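You operate a simulated robot arm through the tools that you are given. There is no shell and no other tool. Be economical: measure what you need, move in short steps, check, and stop when the job is done.

The job below is to be done with a simulated robot arm. You get a single attempt, and the scene is never put back.

JOB
Put the order ticket that says "30" from the top of the wall steel table on the quesadilla there and the order ticket that says "bean" on top of the sleeve of corn tortillas.
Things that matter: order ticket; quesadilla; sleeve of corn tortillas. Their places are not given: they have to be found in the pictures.

It is judged by the outcome, as a careful person would: the job done as asked, and still so three seconds after it is handed in. It fails if anything else is knocked over, pushed out of place, dropped, spilled or broken.

ROBOT AND FRAMES
A 6-joint arm with a two-finger parallel gripper, fixed in place. Base frame: the origin is at the foot of the arm, x ahead of it, y to its left, z up; the work surface is at about z = 0. Units: m, degrees, N and s.
With the tool pointing down near the work surface it reaches from about 0.14 to 0.58 m from the base axis. Its first joint turns from -66.0 to 66.0 degrees. Payload 2.1 kg.
Tool frame: the origin (TCP) lies between the finger pads and is the grasp point; the fingertips stand 0.03 m ahead of it; z points along the fingers, y is the line along which they close. Largest opening 0.094 m; finger width 0.028, thickness 0.01; the body of the gripper, 0.05 by 0.096 m, starts 0.055 m behind the TCP.
Orientation is told as [roll, pitch, yaw] about the base's x, y, z axes, in that order, counted from this pose: with the fingers straight down and closing along the base's y, the tool's x points along the base's -x, its y along +y and its z along -z.

CONTROLS
- The arm moves only by the tool play_rows. Its argument "moves" is a list of rows, each an object of numbers (a shift or turn left out is 0, a gripper value left out holds the last): "x", "y", "z": the shift along the base's x, y, z in units of 40 mm (1.0 is 40 mm); "spin": the turn about the base's z in units of 4 degrees (1.0 is 4 degrees). In form: [{"x": .., "y": .., "z": .., "spin": ..}, ...]. A call has 1 to 12 rows; each row shifts and turns the commanded pose from where the row before left it. "claw" is the gripper command, from -1 (shut) to 1 (fully open), values between in proportion, set as the call begins (left out, the last holds). A call with a number of a shift or a turn outside -1 to 1 is refused whole. Each row takes 0.2 s and may step no farther than 0.05 m and 8.6 degrees from the row before; otherwise, or with a gripper value out of range, the whole call is refused. Where a pose cannot be reached the arm comes as near as it can. A force on the tool above 40 N (or 10 N above the force at the start of the call, whichever is more), or a blocked arm, ends the call early, and 0.2 s more pass. Each finger travels about 0.072 m/s and halts on what it meets, pressing with about 21 N; the grip force reading is that of the motor and also rises with nothing between the fingers. The clock runs only during rows and for 0.2 s after the last one: add rows that do not move to give the fingers time. It gives the time, the measured TCP pose, the force on the tool (base axes), the opening and the grip force at its end, in the units of the frame above (readings bear some noise), and new pictures: "show" is both (left out), scene, wrist or none.
- Cameras (640 x 400 px; columns grow to the right, rows downward): "scene" is fixed at [0.0519, -0.3821, 0.4795]; the picture's right is [0.74, -0.67, 0.00], its down [-0.39, -0.44, -0.81] and it looks along [0.54, 0.60, -0.59] (base axes); focal length 214 px, centre (320, 200). "wrist" rides on the gripper at [-0.037, 0, -0.058] in the tool frame; the picture's right is [0.00, -1.00, 0.00], its down [0.97, 0.00, -0.24] and it looks along [0.24, 0.00, 0.97] (tool axes); focal length 218 px, centre (320, 200).
- point_at(camera, pixels): for up to 12 pixels [column, row] of the newest picture of that camera ("zoom" is the newest enlarged one), the place [x, y, z] in the base frame of the surface seen there, good to about 0.002 m, but the place of the scene camera against the robot may be out by one fixed shift of up to 0.018 m in any direction. It takes no simulated time.
- close_up(camera, box): a new picture of the part [left, top, right, bottom] of that camera's present view, enlarged. It takes no simulated time.
- finish_job(): hands the job in; it is judged then, once.

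Work in short steps. Measure before you move; look again where a grasp or a placing could have gone wrong, and mend it. You have 60 turns and 120 pictures in all, those below and enlarged ones among them. Open the gripper and draw the arm clear of the work before you hand the job in, unless the task says otherwise; then end with one line.

The tools are called after "Call:" as name(argument=value, ...) on one line, values as JSON. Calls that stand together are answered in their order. play_rows: Moves the arm, as the interface text tells. Its arguments: {"type":"object","properties":{"moves":{"type":"array"},"claw":{"type":"number"},"show":{"type":"string","enum":["both","scene","wrist","none"]}},"required":["moves"]} The other tools are called the same way: point_at (camera, pixels) gives the place of the surface under pixels of a picture; close_up (camera, box) takes an enlarged picture of a part of a camera's view; finish_job () hands the job in.

At the start:

```text
t: 0.0
position: [0.2588, -0.1277, 0.3679]
tcp_rot: [0.1, 0.0, 0.1]
contact_force: [0.3, 0.0, 0.0]
opening: 0.0942
grip_force: 0.0
```

scene: 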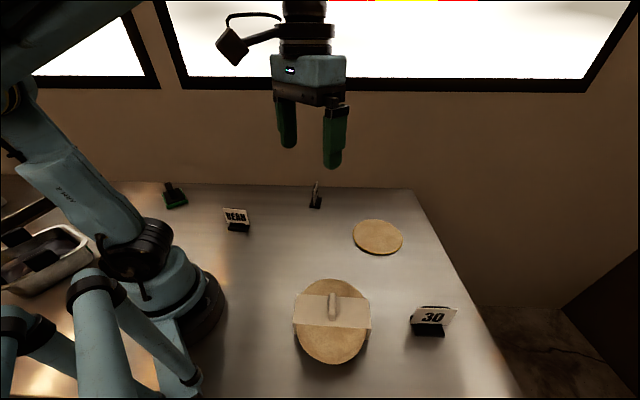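
wrist: 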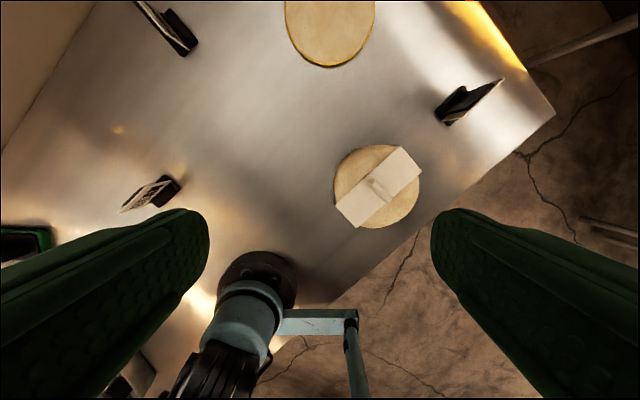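

The scene shows "BEAN" near (236,218), "30" near (432,320), another ticket at (316,196), a disc at (378,237) and a wrapped stack at (332,320). I enlarge these to identify them.

Call:
close_up(camera="scene", box=[280, 260, 480, 385])

Call:
close_up(camera="scene", box=[140, 160, 420, 270])

Call:
point_at(camera="scene", pixels=[[236, 215], [238, 228], [432, 315], [428, 331], [378, 237], [332, 345], [345, 312], [332, 305], [316, 190], [316, 205], [300, 250]])

Call:
point_at(camera="wrist", pixels=[[150, 193], [168, 190], [455, 107], [485, 92], [330, 30], [376, 187], [360, 160], [400, 165], [178, 35], [160, 20], [250, 150]])

```text
3.20 times, centred on (380, 322) of scene
```

zoom: 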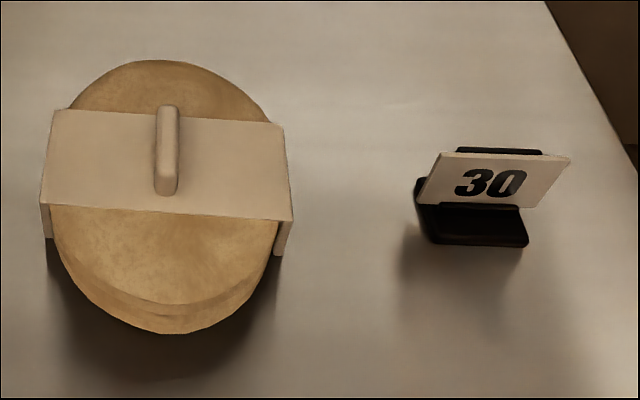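

```text
2.29 times, centred on (280, 215) of scene
```

zoom: 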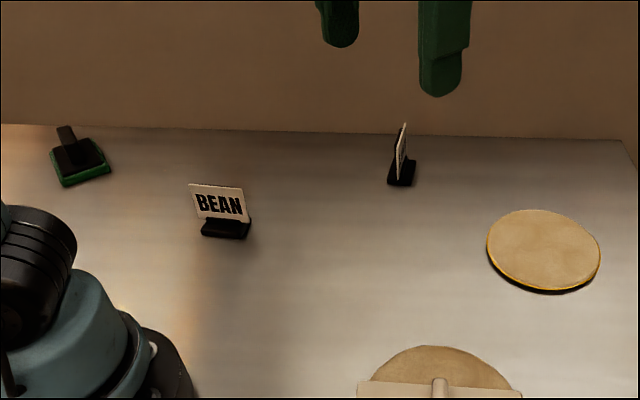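

```text
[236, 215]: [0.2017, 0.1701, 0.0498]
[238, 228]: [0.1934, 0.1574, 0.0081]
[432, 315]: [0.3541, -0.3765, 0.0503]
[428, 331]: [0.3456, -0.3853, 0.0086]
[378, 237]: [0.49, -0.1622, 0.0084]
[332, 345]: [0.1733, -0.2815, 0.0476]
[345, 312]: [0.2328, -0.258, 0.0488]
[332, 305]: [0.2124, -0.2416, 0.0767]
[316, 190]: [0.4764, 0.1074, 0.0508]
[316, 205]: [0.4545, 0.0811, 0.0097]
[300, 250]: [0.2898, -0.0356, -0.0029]
```

```text
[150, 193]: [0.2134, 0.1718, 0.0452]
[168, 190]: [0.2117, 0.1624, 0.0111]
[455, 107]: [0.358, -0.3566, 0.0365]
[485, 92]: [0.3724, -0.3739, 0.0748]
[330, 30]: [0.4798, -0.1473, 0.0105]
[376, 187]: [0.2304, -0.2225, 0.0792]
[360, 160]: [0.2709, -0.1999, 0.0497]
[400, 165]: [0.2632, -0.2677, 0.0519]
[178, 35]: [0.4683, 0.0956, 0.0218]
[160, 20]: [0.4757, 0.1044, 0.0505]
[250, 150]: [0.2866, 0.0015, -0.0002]
```

I enlarge the wrist view of the tickets and the sleeve to see their form and orientation.

Call:
close_up(camera="wrist", box=[310, 60, 530, 240])

Call:
close_up(camera="wrist", box=[90, 150, 210, 225])

Call:
close_up(camera="wrist", box=[110, 0, 230, 75])

```text
2.22 times, centred on (420, 150) of wrist
```

zoom: 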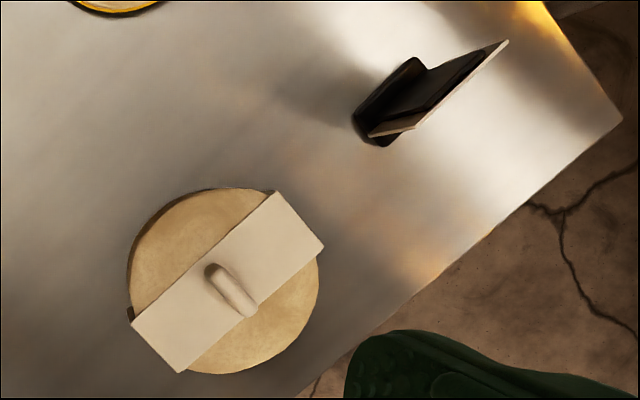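

```text
5.33 times, centred on (150, 188) of wrist
```

zoom: 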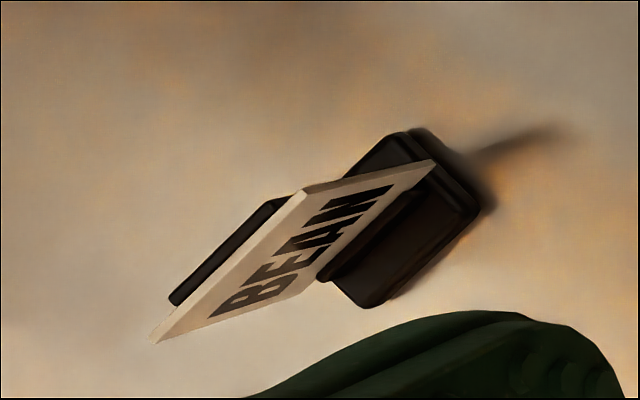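

```text
5.33 times, centred on (170, 38) of wrist
```

zoom: 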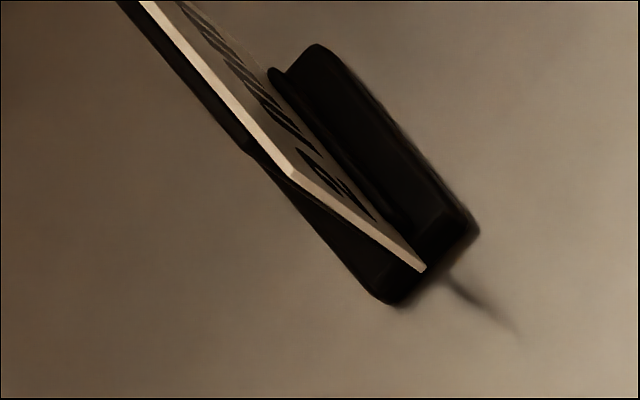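

The tickets are cards standing in black clip bases; I'll grip the card and its back plate across their thickness. I move above the "30" ticket (~(0.358,-0.36)), turning about -44° so the fingers close along its normal.

Call:
play_rows(moves=[{"x": 0.15, "y": -0.45, "z": -0.2, "spin": -1}, {"x": 0.15, "y": -0.45, "z": -0.2, "spin": -1}, {"x": 0.15, "y": -0.45, "z": -0.2, "spin": -1}, {"x": 0.15, "y": -0.45, "z": -0.2, "spin": -1}, {"x": 0.15, "y": -0.45, "z": -0.2, "spin": -1}, {"x": 0.15, "y": -0.45, "z": -0.2, "spin": -1}, {"x": 0.15, "y": -0.45, "z": -0.2, "spin": -1}, {"x": 0.15, "y": -0.45, "z": -0.2, "spin": -1}, {"x": 0.15, "y": -0.45, "z": -0.2, "spin": -1}, {"x": 0.15, "y": -0.45, "z": -0.2, "spin": -1}, {"x": 0.15, "y": -0.45, "z": -0.2, "spin": -1}], claw=1)

```text
t: 2.4
position: [0.3235, -0.3281, 0.2794]
tcp_rot: [0.0, 0.0, -44.1]
contact_force: [0.1, 0.7, -0.8]
opening: 0.0942
grip_force: 0.1
```

scene: 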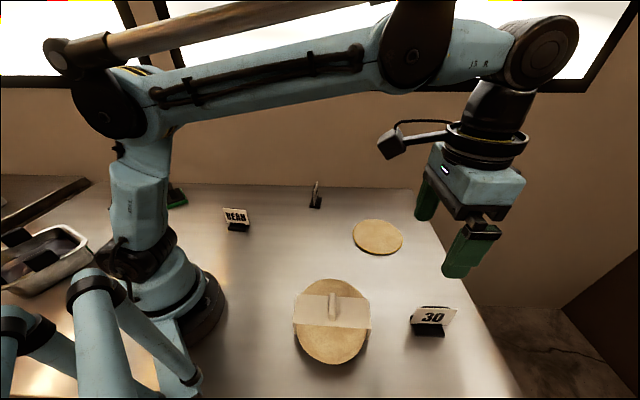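
wrist: 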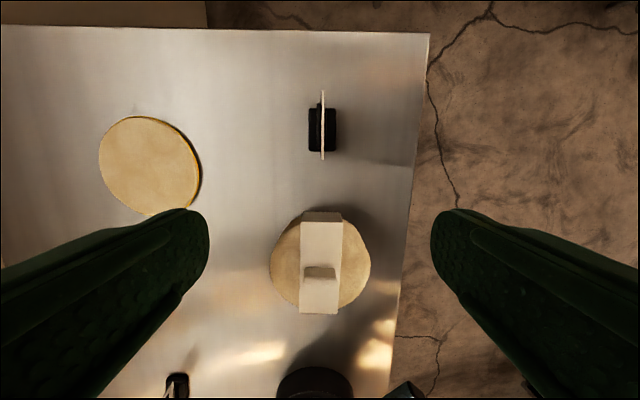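

The card at (323,125) is nearly edge-on and aligned with the tool. I enlarge it and measure.

Call:
close_up(camera="wrist", box=[274, 80, 370, 170])

Call:
point_at(camera="wrist", pixels=[[323, 92], [323, 125], [323, 157], [312, 115], [333, 115], [333, 148], [312, 148], [316, 125], [150, 165], [320, 225], [322, 270], [320, 300]])

```text
4.44 times, centred on (322, 125) of wrist
```

zoom: 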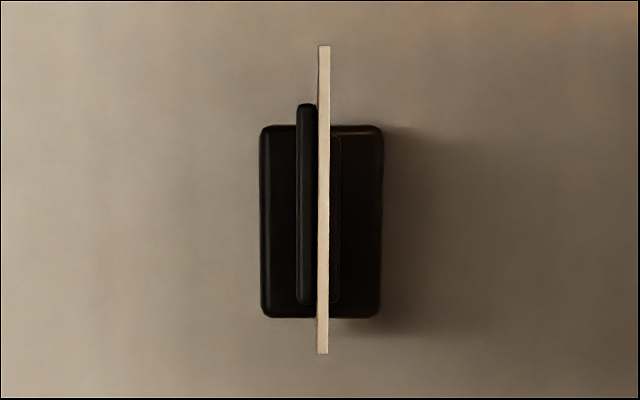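

```text
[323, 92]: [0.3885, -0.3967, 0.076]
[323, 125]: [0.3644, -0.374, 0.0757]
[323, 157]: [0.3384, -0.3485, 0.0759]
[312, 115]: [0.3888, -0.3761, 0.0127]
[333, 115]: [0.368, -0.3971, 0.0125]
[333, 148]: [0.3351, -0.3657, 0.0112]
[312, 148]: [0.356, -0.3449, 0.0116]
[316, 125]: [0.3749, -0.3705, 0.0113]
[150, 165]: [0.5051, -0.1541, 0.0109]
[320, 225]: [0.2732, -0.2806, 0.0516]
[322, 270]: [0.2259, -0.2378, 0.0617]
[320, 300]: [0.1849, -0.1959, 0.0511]
```

Card centre is at about (0.363,-0.372), top at 0.076, base 0.012 high. I go above it and descend to TCP z 0.055.

Call:
play_rows(moves=[{"x": 0.5, "y": -0.55}, {"x": 0.49, "y": -0.55}, {"z": -1}, {"z": -1}, {"z": -1}, {"z": -0.8}, {"z": -0.6}, {}])

Call:
point_at(camera="wrist", pixels=[[320, 140]])

```text
t: 4.2
position: [0.3635, -0.373, 0.1023]
tcp_rot: [0.0, 0.0, -44.0]
contact_force: [-1.2, 0.0, 0.7]
opening: 0.0941
grip_force: 0.1
```

scene: 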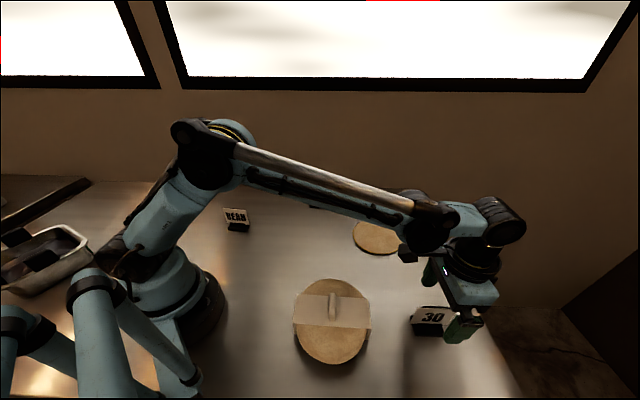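
wrist: 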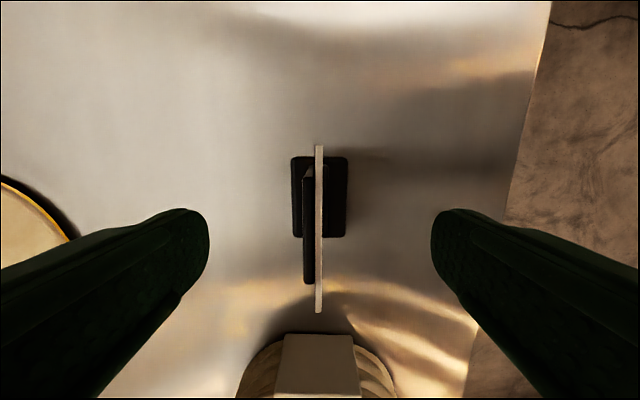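

```text
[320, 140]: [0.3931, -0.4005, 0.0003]
```

The card is centred between the fingers; the card plus plate is about 3 mm left of centre. I shift slightly, descend, and close.

Call:
play_rows(moves=[{"x": 0.05, "y": 0.05, "z": -0.6}, {"z": -0.55}, {}], show="none")

Call:
play_rows(moves=[{}, {}, {}, {}, {}], claw=-1)

```text
t: 5.0
position: [0.3649, -0.3684, 0.0577]
tcp_rot: [0.0, 0.0, -44.0]
contact_force: [-0.4, 0.3, 0.1]
opening: 0.094
grip_force: 0.1
```

```text
t: 6.2
position: [0.3665, -0.3687, 0.0566]
tcp_rot: [0.0, 0.0, -44.0]
contact_force: [0.1, 0.4, 0.3]
opening: 0.0174
grip_force: 20.7
```

scene: 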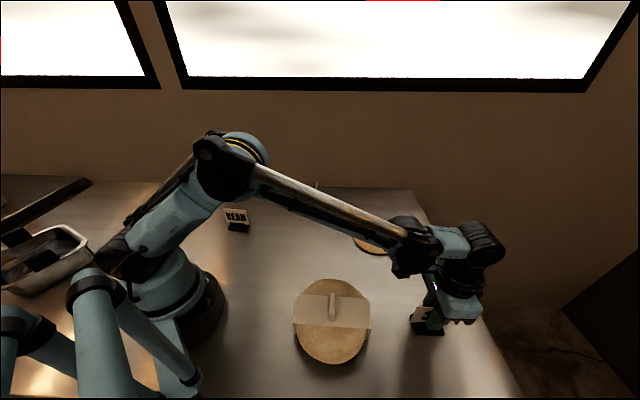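
wrist: 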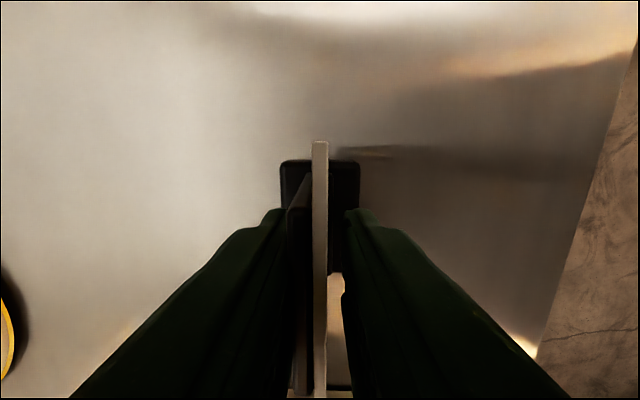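

Gripped at 17 mm opening around plate, card and front lip. I lift and look.

Call:
play_rows(moves=[{"z": 0.5}, {"z": 1}, {"z": 1}, {"z": 1}, {}])

Call:
close_up(camera="scene", box=[320, 180, 540, 350])

```text
t: 7.4
position: [0.3652, -0.3666, 0.1984]
tcp_rot: [0.1, 0.0, -44.0]
contact_force: [-0.7, 0.3, 0.2]
opening: 0.0129
grip_force: 21.3
```

scene: 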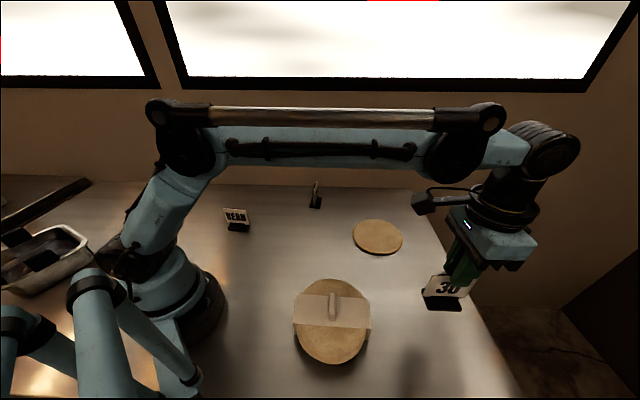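
wrist: 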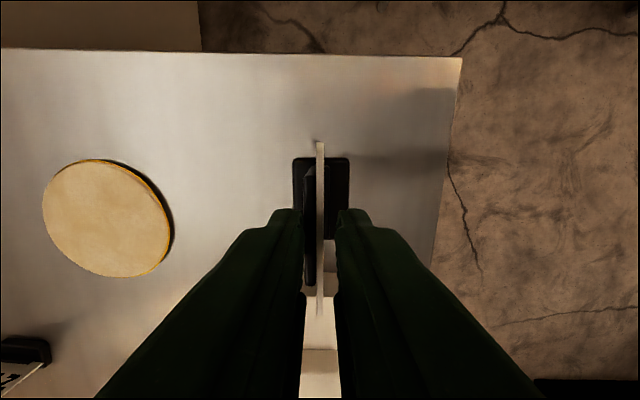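

```text
2.35 times, centred on (430, 265) of scene
```

zoom: 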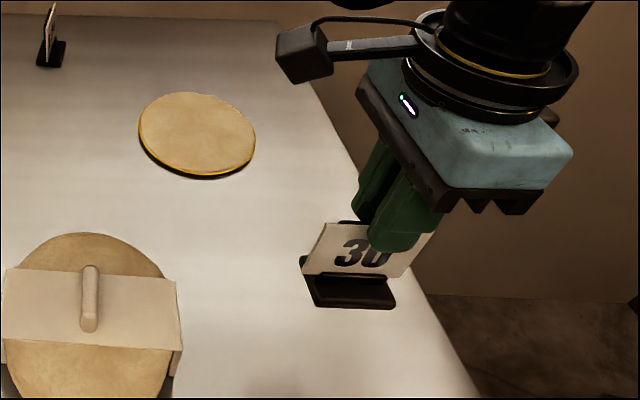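

The whole ticket came up, though the opening fell to 13 mm, so it may have slipped a bit. I measure the held base, the card top and the quesadilla's edges.

Call:
point_at(camera="wrist", pixels=[[320, 146], [340, 170], [298, 170], [320, 290], [342, 230], [107, 218], [44, 210], [168, 225], [95, 162], [120, 273], [152, 180], [65, 255]])

```text
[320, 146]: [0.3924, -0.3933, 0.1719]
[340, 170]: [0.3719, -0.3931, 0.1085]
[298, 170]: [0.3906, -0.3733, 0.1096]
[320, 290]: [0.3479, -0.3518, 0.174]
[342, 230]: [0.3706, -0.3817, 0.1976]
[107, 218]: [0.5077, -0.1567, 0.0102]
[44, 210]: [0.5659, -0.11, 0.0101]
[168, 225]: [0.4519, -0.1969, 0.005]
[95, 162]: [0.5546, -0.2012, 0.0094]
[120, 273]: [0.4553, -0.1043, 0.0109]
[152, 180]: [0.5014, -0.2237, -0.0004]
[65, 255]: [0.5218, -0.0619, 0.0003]
```

The ticket's top is now only 0.025 below TCP, so it slid about 45 mm in the grip and is held by its top only. I set it straight back down (base bottom at ~0.097) and will regrip it by the base.

Call:
play_rows(moves=[{"z": -0.6}, {"z": -0.8}, {"z": -0.6}, {"z": -0.25}, {}])

Call:
point_at(camera="wrist", pixels=[[320, 146], [340, 170], [298, 170], [320, 290], [250, 150]])

```text
t: 8.6
position: [0.3655, -0.3704, 0.1078]
tcp_rot: [0.0, -0.1, -44.0]
contact_force: [-0.1, -0.2, -0.3]
opening: 0.0131
grip_force: 21.0
```

scene: 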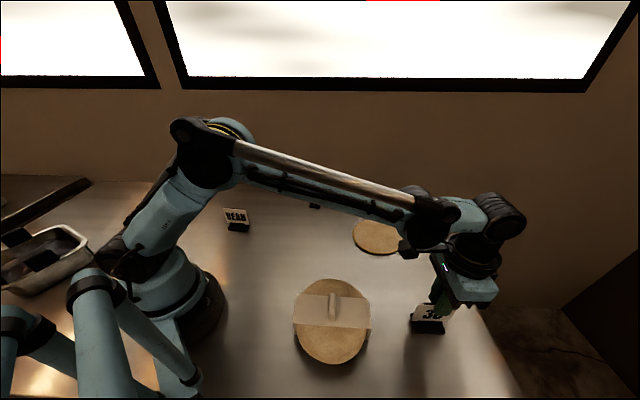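
wrist: 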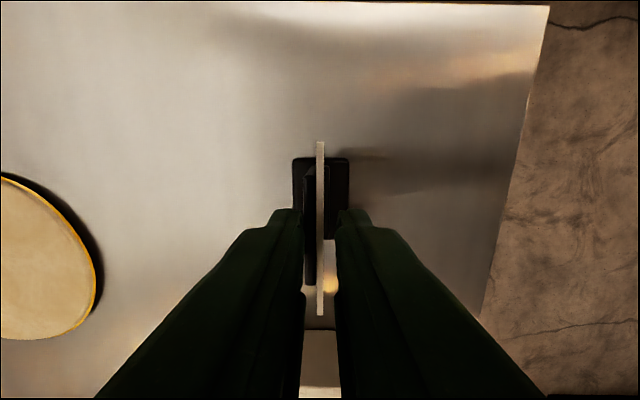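

```text
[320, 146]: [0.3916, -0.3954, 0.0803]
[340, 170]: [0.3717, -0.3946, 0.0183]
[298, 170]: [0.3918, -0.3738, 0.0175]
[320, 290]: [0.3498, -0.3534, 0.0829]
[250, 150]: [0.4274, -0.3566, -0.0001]
```

The ticket has held steady and its base is about 5 mm up. I lower 5 mm and then release.

Call:
play_rows(moves=[{"z": -0.1}, {"z": -0.05}, {}], show="none")

Call:
play_rows(moves=[{}, {}, {}, {}], claw=1, show="wrist")

Call:
close_up(camera="wrist", box=[260, 130, 380, 330])

Call:
point_at(camera="wrist", pixels=[[296, 165], [296, 230], [345, 165], [345, 230], [320, 150], [320, 300], [308, 230]])

```text
t: 9.4
position: [0.3655, -0.3687, 0.1012]
tcp_rot: [0.0, 0.0, -44.0]
contact_force: [-0.5, 0.9, 2.2]
opening: 0.0131
grip_force: 21.1
```

```text
t: 10.4
position: [0.3662, -0.3698, 0.1012]
tcp_rot: [0.0, -0.1, -44.0]
contact_force: [0.6, -0.5, 0.4]
opening: 0.0938
grip_force: 0.1
```

wrist: 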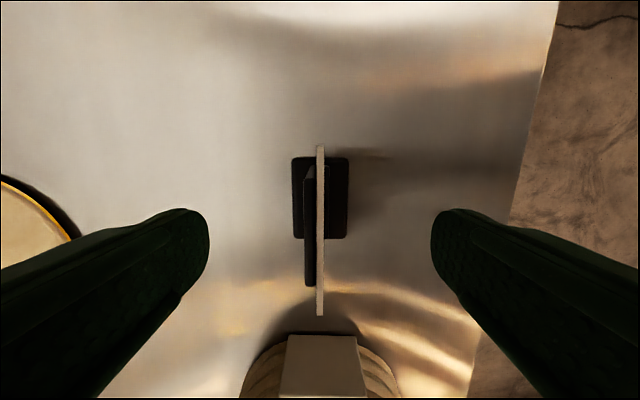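

```text
2.00 times, centred on (320, 230) of wrist
```

zoom: 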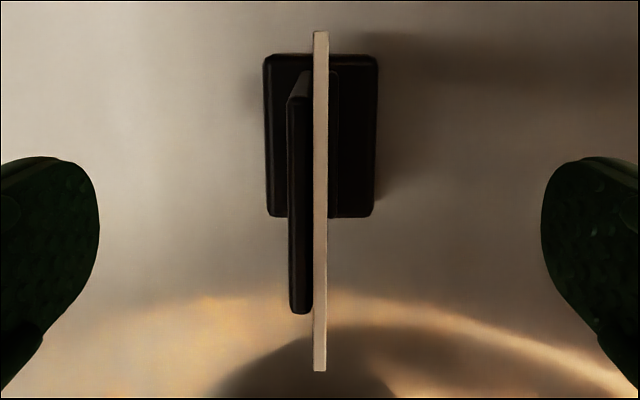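

```text
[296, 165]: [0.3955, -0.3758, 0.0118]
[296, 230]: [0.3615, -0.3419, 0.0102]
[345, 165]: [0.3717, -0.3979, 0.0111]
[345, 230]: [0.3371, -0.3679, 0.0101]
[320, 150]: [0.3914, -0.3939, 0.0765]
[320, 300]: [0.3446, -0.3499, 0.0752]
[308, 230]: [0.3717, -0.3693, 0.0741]
```

It stands upright again, base centre at about (0.3665,-0.371). I descend to TCP z≈0.036 (tips ≈6 mm up) and close on the base.

Call:
play_rows(moves=[{"z": -0.8}, {"z": -0.6}, {"z": -0.22}, {}], show="none")

Call:
play_rows(moves=[{}, {}, {}, {}, {}], claw=-1)

```text
t: 11.4
position: [0.3655, -0.3695, 0.0359]
tcp_rot: [0.0, 0.0, -44.0]
contact_force: [-0.2, 0.3, -0.8]
opening: 0.094
grip_force: 0.0
```

```text
t: 12.6
position: [0.3658, -0.3696, 0.0374]
tcp_rot: [0.0, 0.0, -44.1]
contact_force: [0.2, -0.2, 0.5]
opening: 0.039
grip_force: 21.5
```

scene: 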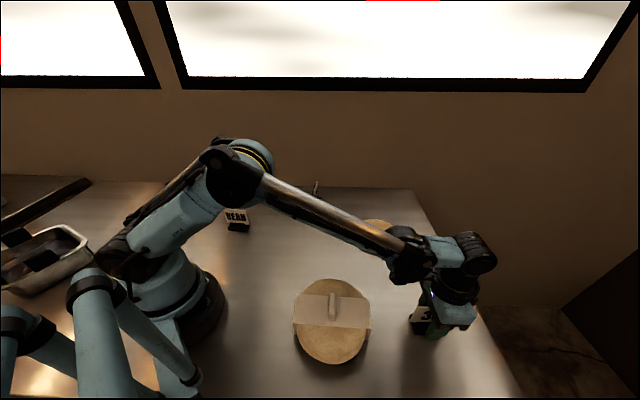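
wrist: 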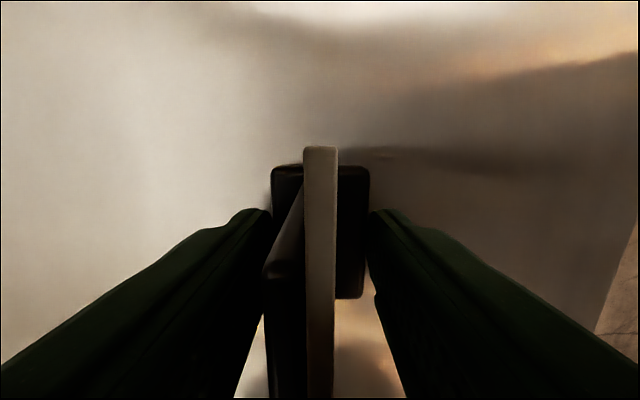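

Closed at 39 mm on the base. A small lift test follows.

Call:
play_rows(moves=[{"z": 0.4}, {"z": 0.4}, {"z": 0.4}, {}], show="wrist")

Call:
point_at(camera="wrist", pixels=[[320, 155], [350, 180], [285, 180]])

```text
t: 13.6
position: [0.3657, -0.3689, 0.0853]
tcp_rot: [0.0, 0.0, -44.0]
contact_force: [-0.1, -0.7, 0.2]
opening: 0.0388
grip_force: 20.9
```

wrist: 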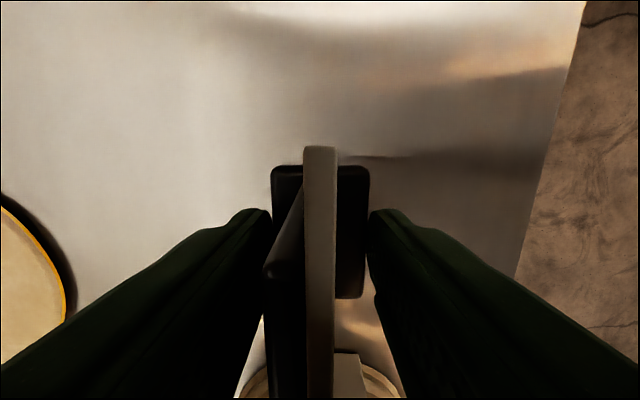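

```text
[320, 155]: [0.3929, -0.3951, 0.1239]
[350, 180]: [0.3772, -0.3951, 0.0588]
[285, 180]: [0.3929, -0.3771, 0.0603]
```

Firmly held (base top 0.060, bottom ≈ TCP − 0.037). Quesadilla centre is about (0.509,-0.153), top z 0.010. I raise and carry it to (0.503,-0.155).

Call:
play_rows(moves=[{"z": 0.7}, {"x": 0.34, "y": 0.53, "z": 0.3}, {"x": 0.34, "y": 0.53}, {"x": 0.34, "y": 0.53}, {"x": 0.34, "y": 0.53}, {"x": 0.34, "y": 0.53}, {"x": 0.34, "y": 0.53}, {"x": 0.34, "y": 0.53}, {"x": 0.34, "y": 0.54}, {"x": 0.34, "y": 0.54}, {"x": 0.34, "y": 0.54}, {}])

Call:
point_at(camera="wrist", pixels=[[320, 155], [350, 180], [240, 210], [400, 210], [320, 100]])

```text
t: 16.2
position: [0.5026, -0.1565, 0.1242]
tcp_rot: [0.1, -0.1, -44.1]
contact_force: [0.2, -0.2, -0.6]
opening: 0.039
grip_force: 21.0
```

scene: 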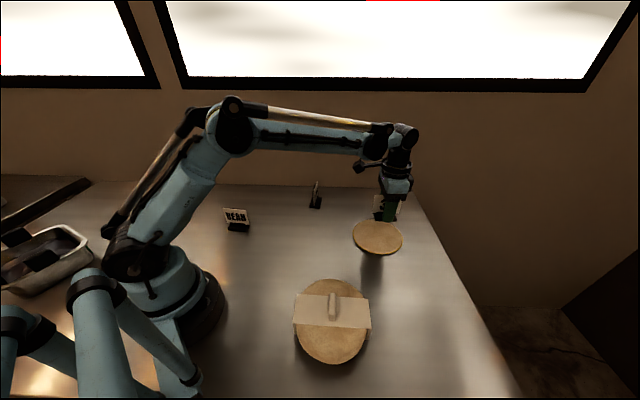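
wrist: 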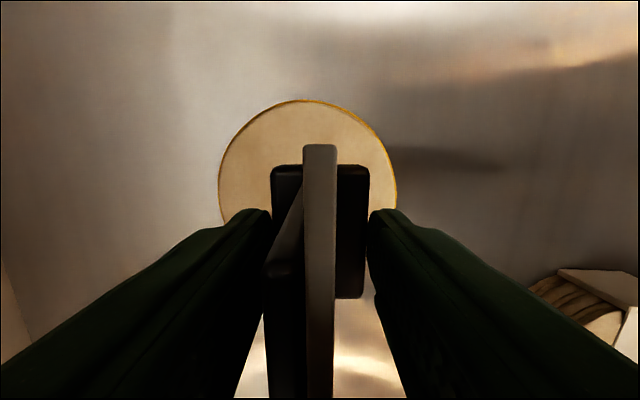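

```text
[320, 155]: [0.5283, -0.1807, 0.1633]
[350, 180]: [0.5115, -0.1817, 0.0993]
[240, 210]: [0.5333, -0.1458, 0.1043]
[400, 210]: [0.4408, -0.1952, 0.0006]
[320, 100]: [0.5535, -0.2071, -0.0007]
```

I check the quesadilla's edges in this newest view before lowering.

Call:
point_at(camera="wrist", pixels=[[222, 180], [392, 180], [300, 104], [236, 135], [372, 130], [223, 200], [393, 200]])

```text
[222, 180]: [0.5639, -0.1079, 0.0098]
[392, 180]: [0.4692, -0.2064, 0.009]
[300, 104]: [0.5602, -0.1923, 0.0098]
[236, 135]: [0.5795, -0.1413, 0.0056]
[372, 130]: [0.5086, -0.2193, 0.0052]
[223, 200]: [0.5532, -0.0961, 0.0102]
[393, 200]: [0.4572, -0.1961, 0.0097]
```

The quesadilla centre is ~9 mm toward +x+y of the TCP; I shift and lower 74 mm to just above its surface.

Call:
play_rows(moves=[{"x": 0.15, "y": 0.15}, {"z": -0.6}, {"z": -0.6}, {"z": -0.4}, {"z": -0.25}, {}])

Call:
point_at(camera="wrist", pixels=[[320, 155], [350, 180], [285, 180]])

```text
t: 17.6
position: [0.5075, -0.1494, 0.05]
tcp_rot: [0.1, 0.0, -44.1]
contact_force: [-0.5, -0.5, -1.3]
opening: 0.0391
grip_force: 21.0
```

scene: 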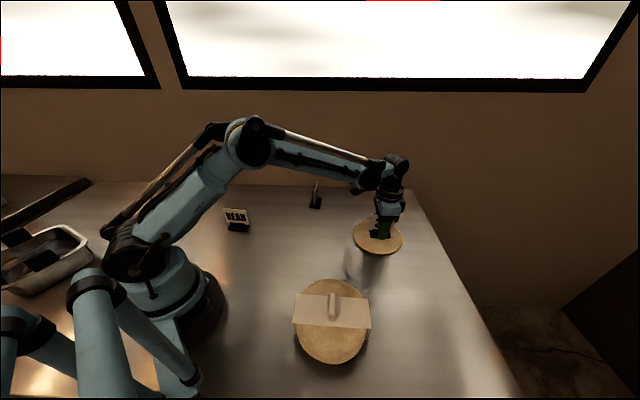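
wrist: 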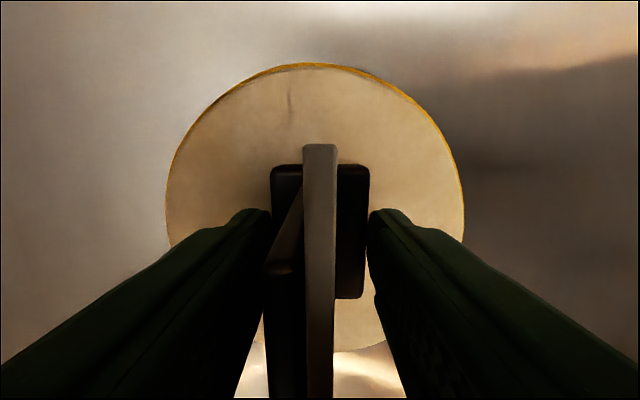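

```text
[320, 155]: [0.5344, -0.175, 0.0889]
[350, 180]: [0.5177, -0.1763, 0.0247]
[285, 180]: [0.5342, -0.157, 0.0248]
```

Base bottom ≈0.013 against surface ≈0.010; I lower 2.5 mm, then open.

Call:
play_rows(moves=[{"z": -0.06}, {}], show="none")

Call:
play_rows(moves=[{}, {}, {}, {}], claw=1, show="wrist")

```text
t: 18.2
position: [0.5071, -0.1503, 0.0476]
tcp_rot: [0.0, 0.0, -44.0]
contact_force: [-1.1, 0.0, 0.3]
opening: 0.0389
grip_force: 20.6
```

```text
t: 19.2
position: [0.507, -0.1496, 0.0483]
tcp_rot: [-0.1, 0.1, -44.0]
contact_force: [0.4, 0.1, -0.4]
opening: 0.0939
grip_force: 0.1
```

wrist: 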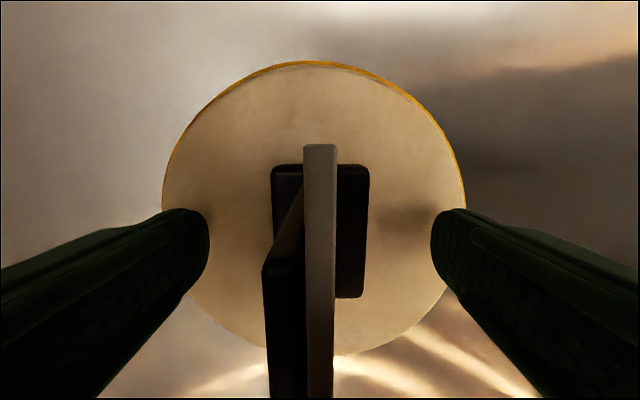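

The "30" ticket stands centred on the quesadilla. I rise straight up before travelling to the bean ticket near (0.205,0.165).

Call:
play_rows(moves=[{"z": 0.7}, {"z": 1}, {"z": 1}, {"z": 1}, {"z": 1}, {}], show="both")

Call:
play_rows(moves=[{"x": -0.6, "y": 0.62}, {"x": -0.6, "y": 0.62}, {"x": -0.6, "y": 0.62}, {"x": -0.6, "y": 0.62}, {"x": -0.6, "y": 0.62}, {"x": -0.6, "y": 0.62}, {"x": -0.6, "y": 0.62}, {"x": -0.6, "y": 0.62}, {"x": -0.6, "y": 0.62}, {"x": -0.6, "y": 0.62}, {"x": -0.6, "y": 0.62}, {}])

```text
t: 20.6
position: [0.5084, -0.1507, 0.2364]
tcp_rot: [-0.1, 0.0, -44.1]
contact_force: [-0.2, 0.5, 0.5]
opening: 0.094
grip_force: 0.1
```

scene: 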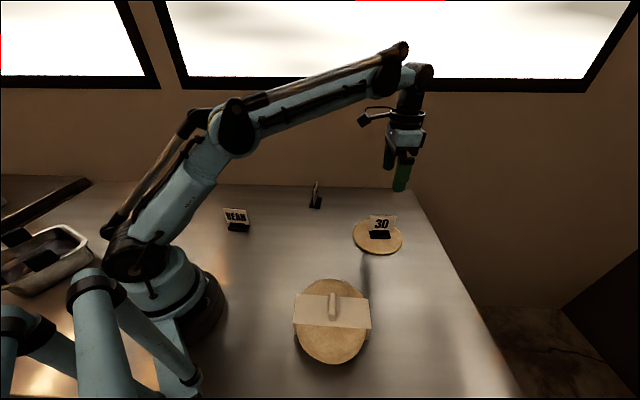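
wrist: 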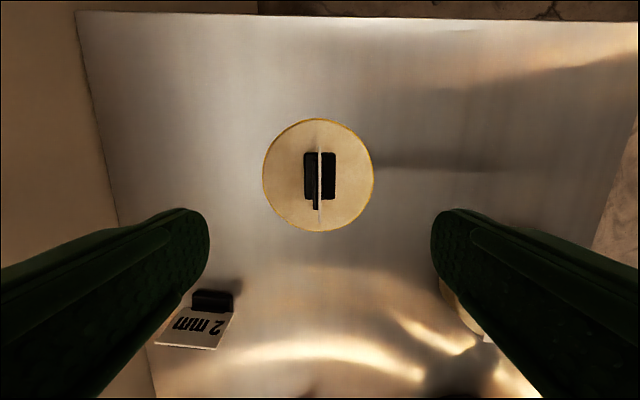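

```text
t: 23.2
position: [0.2452, 0.1227, 0.2349]
tcp_rot: [0.0, 0.1, -44.0]
contact_force: [-0.1, 0.2, 0.9]
opening: 0.0943
grip_force: 0.0
```

scene: 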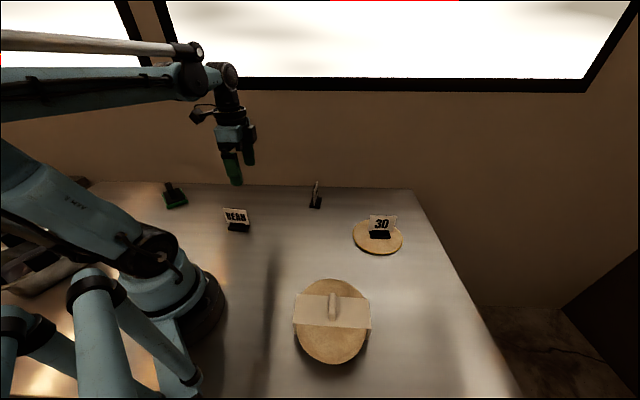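
wrist: 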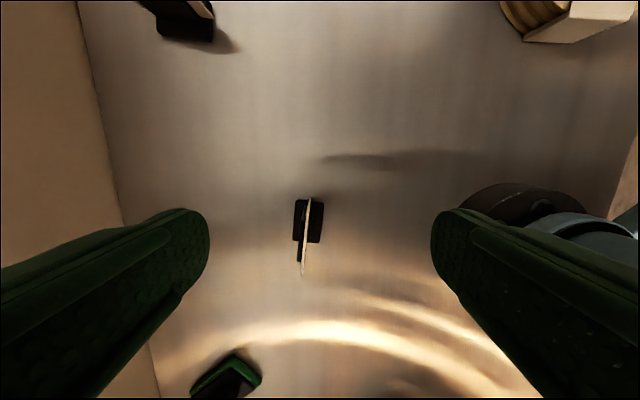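

The bean ticket is at (308,222), slightly rotated. I measure its corners.

Call:
close_up(camera="wrist", box=[260, 180, 356, 290])

Call:
point_at(camera="wrist", pixels=[[310, 200], [307, 235], [304, 270], [297, 203], [295, 236], [322, 206], [319, 240], [225, 360]])

```text
3.64 times, centred on (308, 235) of wrist
```

zoom: 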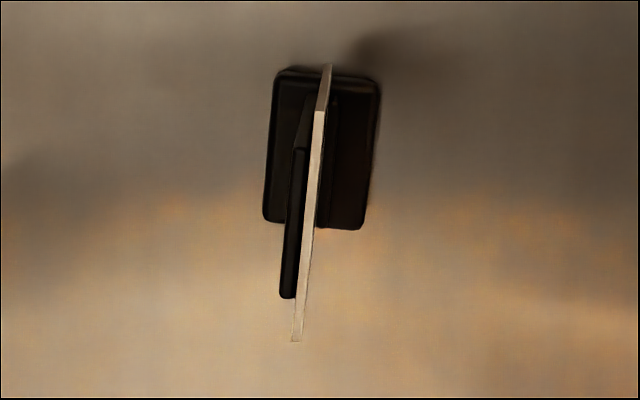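

```text
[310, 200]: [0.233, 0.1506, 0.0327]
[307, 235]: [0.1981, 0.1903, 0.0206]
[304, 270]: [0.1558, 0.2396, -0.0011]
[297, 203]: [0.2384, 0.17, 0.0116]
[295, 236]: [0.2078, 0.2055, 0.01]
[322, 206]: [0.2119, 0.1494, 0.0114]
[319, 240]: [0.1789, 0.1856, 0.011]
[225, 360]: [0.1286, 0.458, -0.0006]
```

Base centre ≈ (0.209,0.178) with its long axis at −48.4°, so I spin −4.4°, centre over it and descend part way.

Call:
play_rows(moves=[{"x": -0.45, "y": 0.69, "spin": -0.55}, {"x": -0.45, "y": 0.69, "spin": -0.55}, {"z": -1}, {"z": -1}, {"z": -0.8}, {}])

Call:
close_up(camera="wrist", box=[220, 110, 420, 350])

```text
t: 24.6
position: [0.2079, 0.1778, 0.1249]
tcp_rot: [0.0, 0.0, -48.4]
contact_force: [-0.3, -0.1, -0.3]
opening: 0.094
grip_force: 0.0
```

scene: 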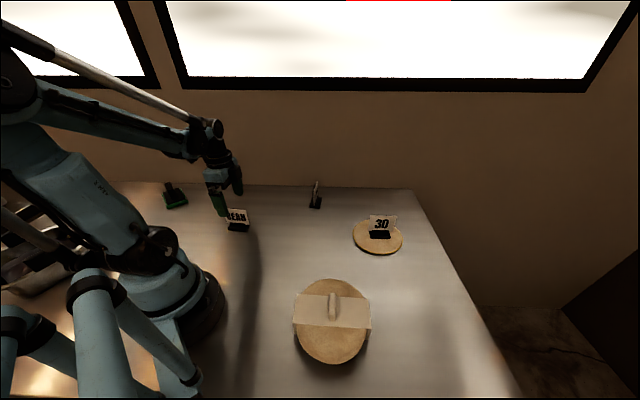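
wrist: 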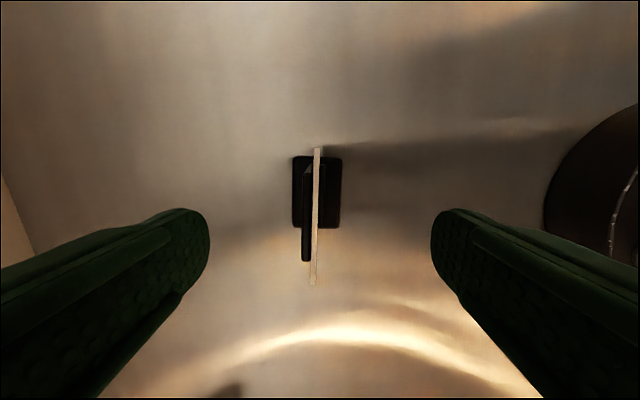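

```text
1.67 times, centred on (320, 230) of wrist
```

zoom: 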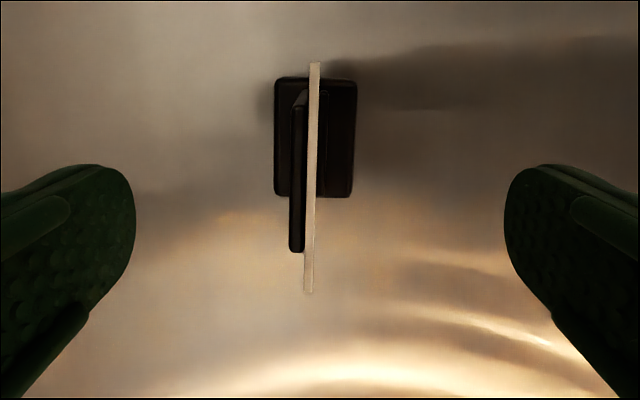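

Well aligned. I check the base corners once more before descending.

Call:
point_at(camera="wrist", pixels=[[295, 160], [295, 225], [339, 160], [339, 224]])

```text
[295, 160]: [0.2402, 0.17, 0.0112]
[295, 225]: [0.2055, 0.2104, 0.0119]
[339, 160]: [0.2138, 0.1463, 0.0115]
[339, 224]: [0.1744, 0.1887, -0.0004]
```

Centre ≈ (0.2096,0.178), matching the TCP. I descend to z≈0.037 and close on the base.

Call:
play_rows(moves=[{"x": 0.03, "z": -0.9}, {"z": -0.8}, {"z": -0.5}, {}], show="none")

Call:
play_rows(moves=[{}, {}, {}, {}, {}], claw=-1, show="wrist")

Call:
play_rows(moves=[{"z": 0.4}, {"z": 0.6}, {"z": 1}, {"z": 1}, {"z": 1}, {}])

Call:
point_at(camera="wrist", pixels=[[320, 155], [350, 180], [285, 180]])

```text
t: 25.6
position: [0.2081, 0.1781, 0.0357]
tcp_rot: [0.0, 0.1, -48.4]
contact_force: [-0.3, 0.4, 0.3]
opening: 0.094
grip_force: 0.1
```

```text
t: 26.8
position: [0.2094, 0.177, 0.0371]
tcp_rot: [0.0, 0.0, -48.5]
contact_force: [0.5, 0.6, 0.6]
opening: 0.0389
grip_force: 20.9
```

wrist: 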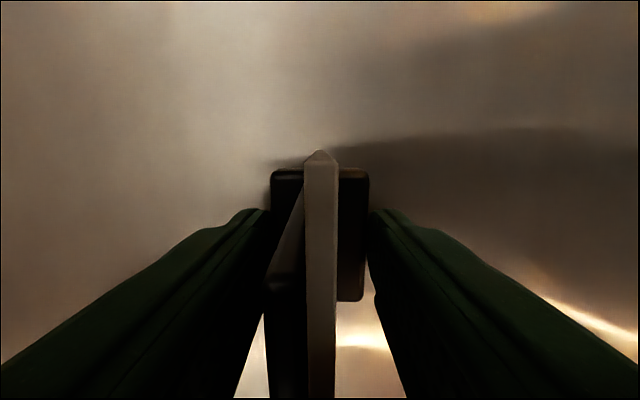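

```text
t: 28.2
position: [0.208, 0.1776, 0.1959]
tcp_rot: [0.0, -0.1, -48.4]
contact_force: [0.0, -0.2, -0.9]
opening: 0.0389
grip_force: 20.4
```

scene: 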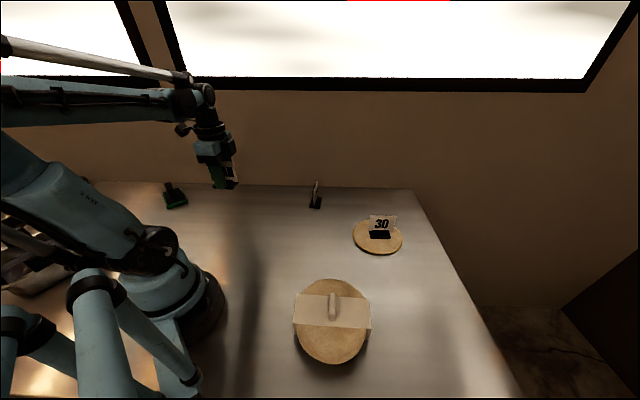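
wrist: 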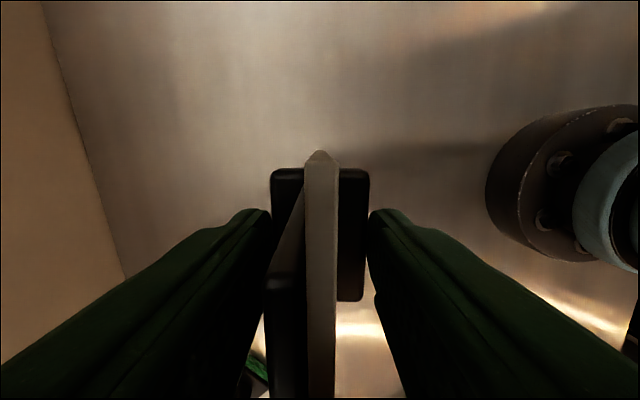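

```text
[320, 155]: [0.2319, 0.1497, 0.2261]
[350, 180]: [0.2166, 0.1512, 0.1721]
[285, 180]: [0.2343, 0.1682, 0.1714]
```

The bean ticket is held firmly (base bottom ≈ TCP − 0.036). I carry it high toward the sleeve, stopping short so the wrist camera sees the whole sleeve ahead.

Call:
play_rows(moves=[{"x": 0.2, "y": -0.7, "z": 0.4}, {"x": 0.2, "y": -0.7, "z": 0.4}, {"x": 0.2, "y": -0.7, "z": 0.4}, {"x": 0.2, "y": -0.7, "z": 0.4}, {"x": 0.2, "y": -0.7, "z": 0.4}, {"y": -0.7}, {"x": -0.2, "y": -0.7}, {"x": -0.2, "y": -0.7}, {"x": -0.2, "y": -0.7}, {"x": -0.2, "y": -0.7}, {"x": -0.2, "y": -0.7}, {}])

```text
t: 30.8
position: [0.2097, -0.1318, 0.276]
tcp_rot: [0.0, 0.1, -48.4]
contact_force: [-0.3, 0.3, -0.4]
opening: 0.0388
grip_force: 21.4
```

scene: 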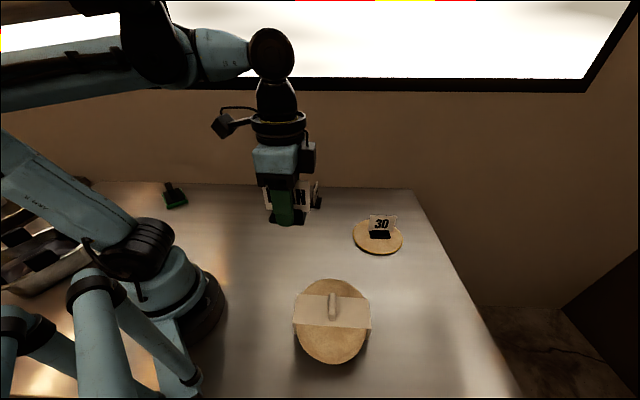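
wrist: 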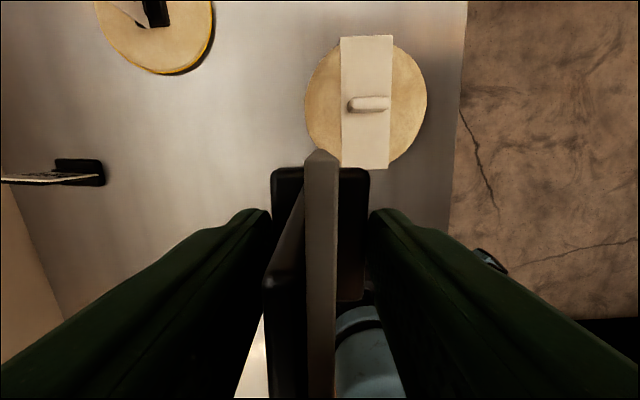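

Excellent view of the sleeve at (367,102). I enlarge and measure its band, ridge and edges.

Call:
close_up(camera="wrist", box=[290, 20, 450, 180])

Call:
point_at(camera="wrist", pixels=[[343, 39], [391, 38], [343, 164], [387, 165], [350, 104], [387, 101], [308, 100], [424, 100], [368, 60], [368, 140], [325, 110], [410, 100]])

```text
2.50 times, centred on (370, 100) of wrist
```

zoom: 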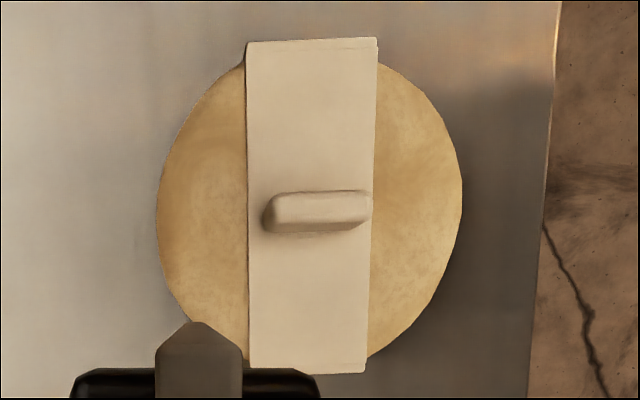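

```text
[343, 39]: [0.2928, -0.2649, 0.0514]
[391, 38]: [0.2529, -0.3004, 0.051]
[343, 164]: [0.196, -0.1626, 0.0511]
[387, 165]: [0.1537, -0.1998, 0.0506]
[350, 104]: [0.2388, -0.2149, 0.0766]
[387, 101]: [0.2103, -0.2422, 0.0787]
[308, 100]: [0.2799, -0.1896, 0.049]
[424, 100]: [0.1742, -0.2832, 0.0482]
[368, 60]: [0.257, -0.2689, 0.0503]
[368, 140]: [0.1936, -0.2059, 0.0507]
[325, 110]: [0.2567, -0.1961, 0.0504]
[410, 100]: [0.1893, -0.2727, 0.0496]
```

Band centre (0.224,-0.232), axis u=(0.695,-0.719) (−46°), top 0.051, ridge across the middle reaching 0.078. The base (39 mm across) fits flat on the band's outer half with the card parallel to the ridge, at ~42 mm from centre: (0.253,-0.262). I turn to yaw +44 while moving back of there for a look.

Call:
play_rows(moves=[{"y": -0.19, "spin": 1}, {"y": -0.19, "spin": 1}, {"y": -0.19, "spin": 1}, {"y": -0.19, "spin": 1}, {"y": -0.19, "spin": 1}, {"y": -0.19, "spin": 1}, {"y": -0.19, "spin": 1}, {"y": -0.19, "spin": 1}, {"y": -0.19, "spin": 1}, {"y": -0.19, "spin": 1}, {"y": -0.19, "spin": 1}, {"y": -0.19, "spin": 1}], show="none")

Call:
play_rows(moves=[{"y": -0.19, "spin": 1}, {"y": -0.19, "spin": 1}, {"y": -0.19, "spin": 1}, {"y": -0.19, "spin": 1}, {"y": -0.19, "spin": 1}, {"y": -0.19, "spin": 1}, {"y": -0.19, "spin": 1}, {"y": -0.19, "spin": 1}, {"y": -0.19, "spin": 1}, {"y": -0.19, "spin": 1}, {"y": -0.19, "spin": 1}, {"spin": 0.1}])

```text
t: 33.4
position: [0.2078, -0.2213, 0.2743]
tcp_rot: [0.0, 0.0, -0.3]
contact_force: [-0.3, -0.6, -0.9]
opening: 0.0389
grip_force: 20.5
```

```text
t: 36.0
position: [0.2087, -0.3049, 0.2765]
tcp_rot: [0.0, -0.1, 44.1]
contact_force: [-0.3, 0.5, -0.8]
opening: 0.039
grip_force: 21.0
```

scene: 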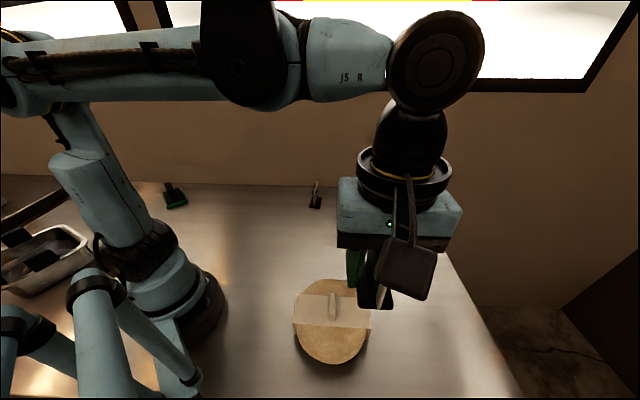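
wrist: 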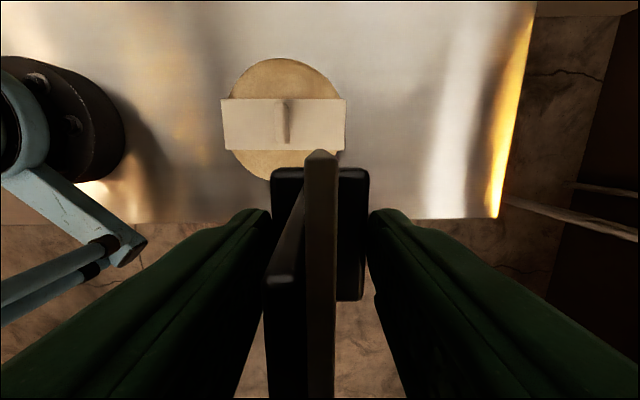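

The band is level in the picture (aligned). I enlarge it and measure the ridge's right side and the outer band.

Call:
close_up(camera="wrist", box=[210, 50, 360, 190])

Call:
point_at(camera="wrist", pixels=[[281, 105], [281, 140], [288, 105], [289, 138], [294, 125], [343, 102], [343, 147], [224, 102], [224, 147], [315, 125], [284, 125], [277, 125]])

```text
2.86 times, centred on (285, 120) of wrist
```

zoom: 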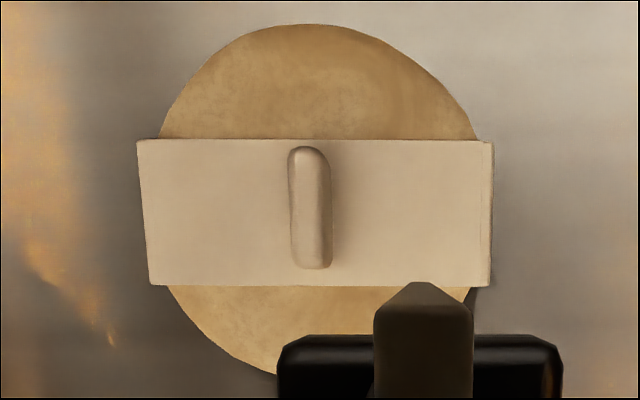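

```text
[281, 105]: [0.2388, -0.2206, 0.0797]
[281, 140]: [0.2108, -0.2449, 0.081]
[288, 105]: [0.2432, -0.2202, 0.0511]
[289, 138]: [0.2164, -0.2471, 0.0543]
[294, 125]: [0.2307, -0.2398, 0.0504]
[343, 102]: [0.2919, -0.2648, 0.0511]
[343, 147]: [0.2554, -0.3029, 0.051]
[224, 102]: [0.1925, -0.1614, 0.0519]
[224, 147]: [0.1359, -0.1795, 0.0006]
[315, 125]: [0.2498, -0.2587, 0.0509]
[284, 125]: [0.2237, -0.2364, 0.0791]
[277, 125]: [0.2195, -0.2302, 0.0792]
```

The band is flat at z 0.051, ridge's side at ~5 mm from centre, band's end at 73 mm. Target TCP (0.2538,-0.263) leaves ~8 mm between finger and ridge. I move above and lower to z≈0.126.

Call:
play_rows(moves=[{"x": 0.56, "y": 0.52}, {"x": 0.57, "y": 0.53}, {"z": -1}, {"z": -1}, {"z": -1}, {"z": -0.75}, {}])

Call:
close_up(camera="scene", box=[260, 210, 440, 380])

```text
t: 37.6
position: [0.2539, -0.2625, 0.1245]
tcp_rot: [0.0, 0.0, 44.0]
contact_force: [-1.0, 0.8, -0.7]
opening: 0.0388
grip_force: 21.0
```

scene: 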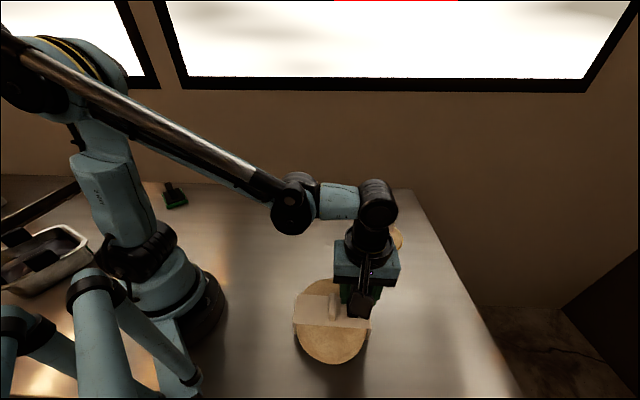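
wrist: 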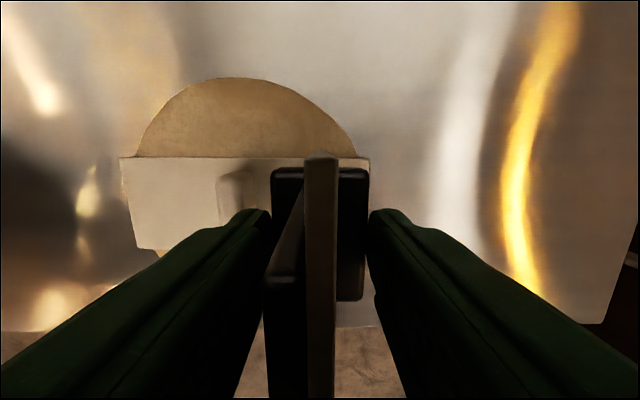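

```text
2.35 times, centred on (350, 295) of scene
```

zoom: 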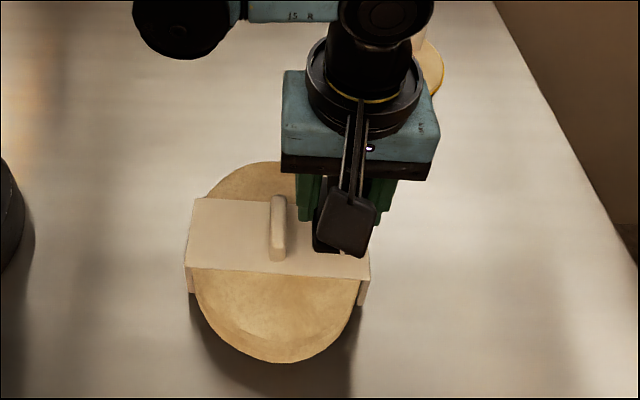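

Placement looks right; I measure the base, ridge and band end from this view.

Call:
point_at(camera="wrist", pixels=[[275, 180], [366, 180], [285, 172], [235, 175], [247, 178], [366, 162], [222, 178]])

```text
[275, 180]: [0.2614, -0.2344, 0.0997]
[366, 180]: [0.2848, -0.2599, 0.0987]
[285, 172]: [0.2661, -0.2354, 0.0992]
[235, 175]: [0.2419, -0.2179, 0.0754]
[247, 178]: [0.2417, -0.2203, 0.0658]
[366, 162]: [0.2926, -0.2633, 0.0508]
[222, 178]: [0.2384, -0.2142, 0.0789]
```

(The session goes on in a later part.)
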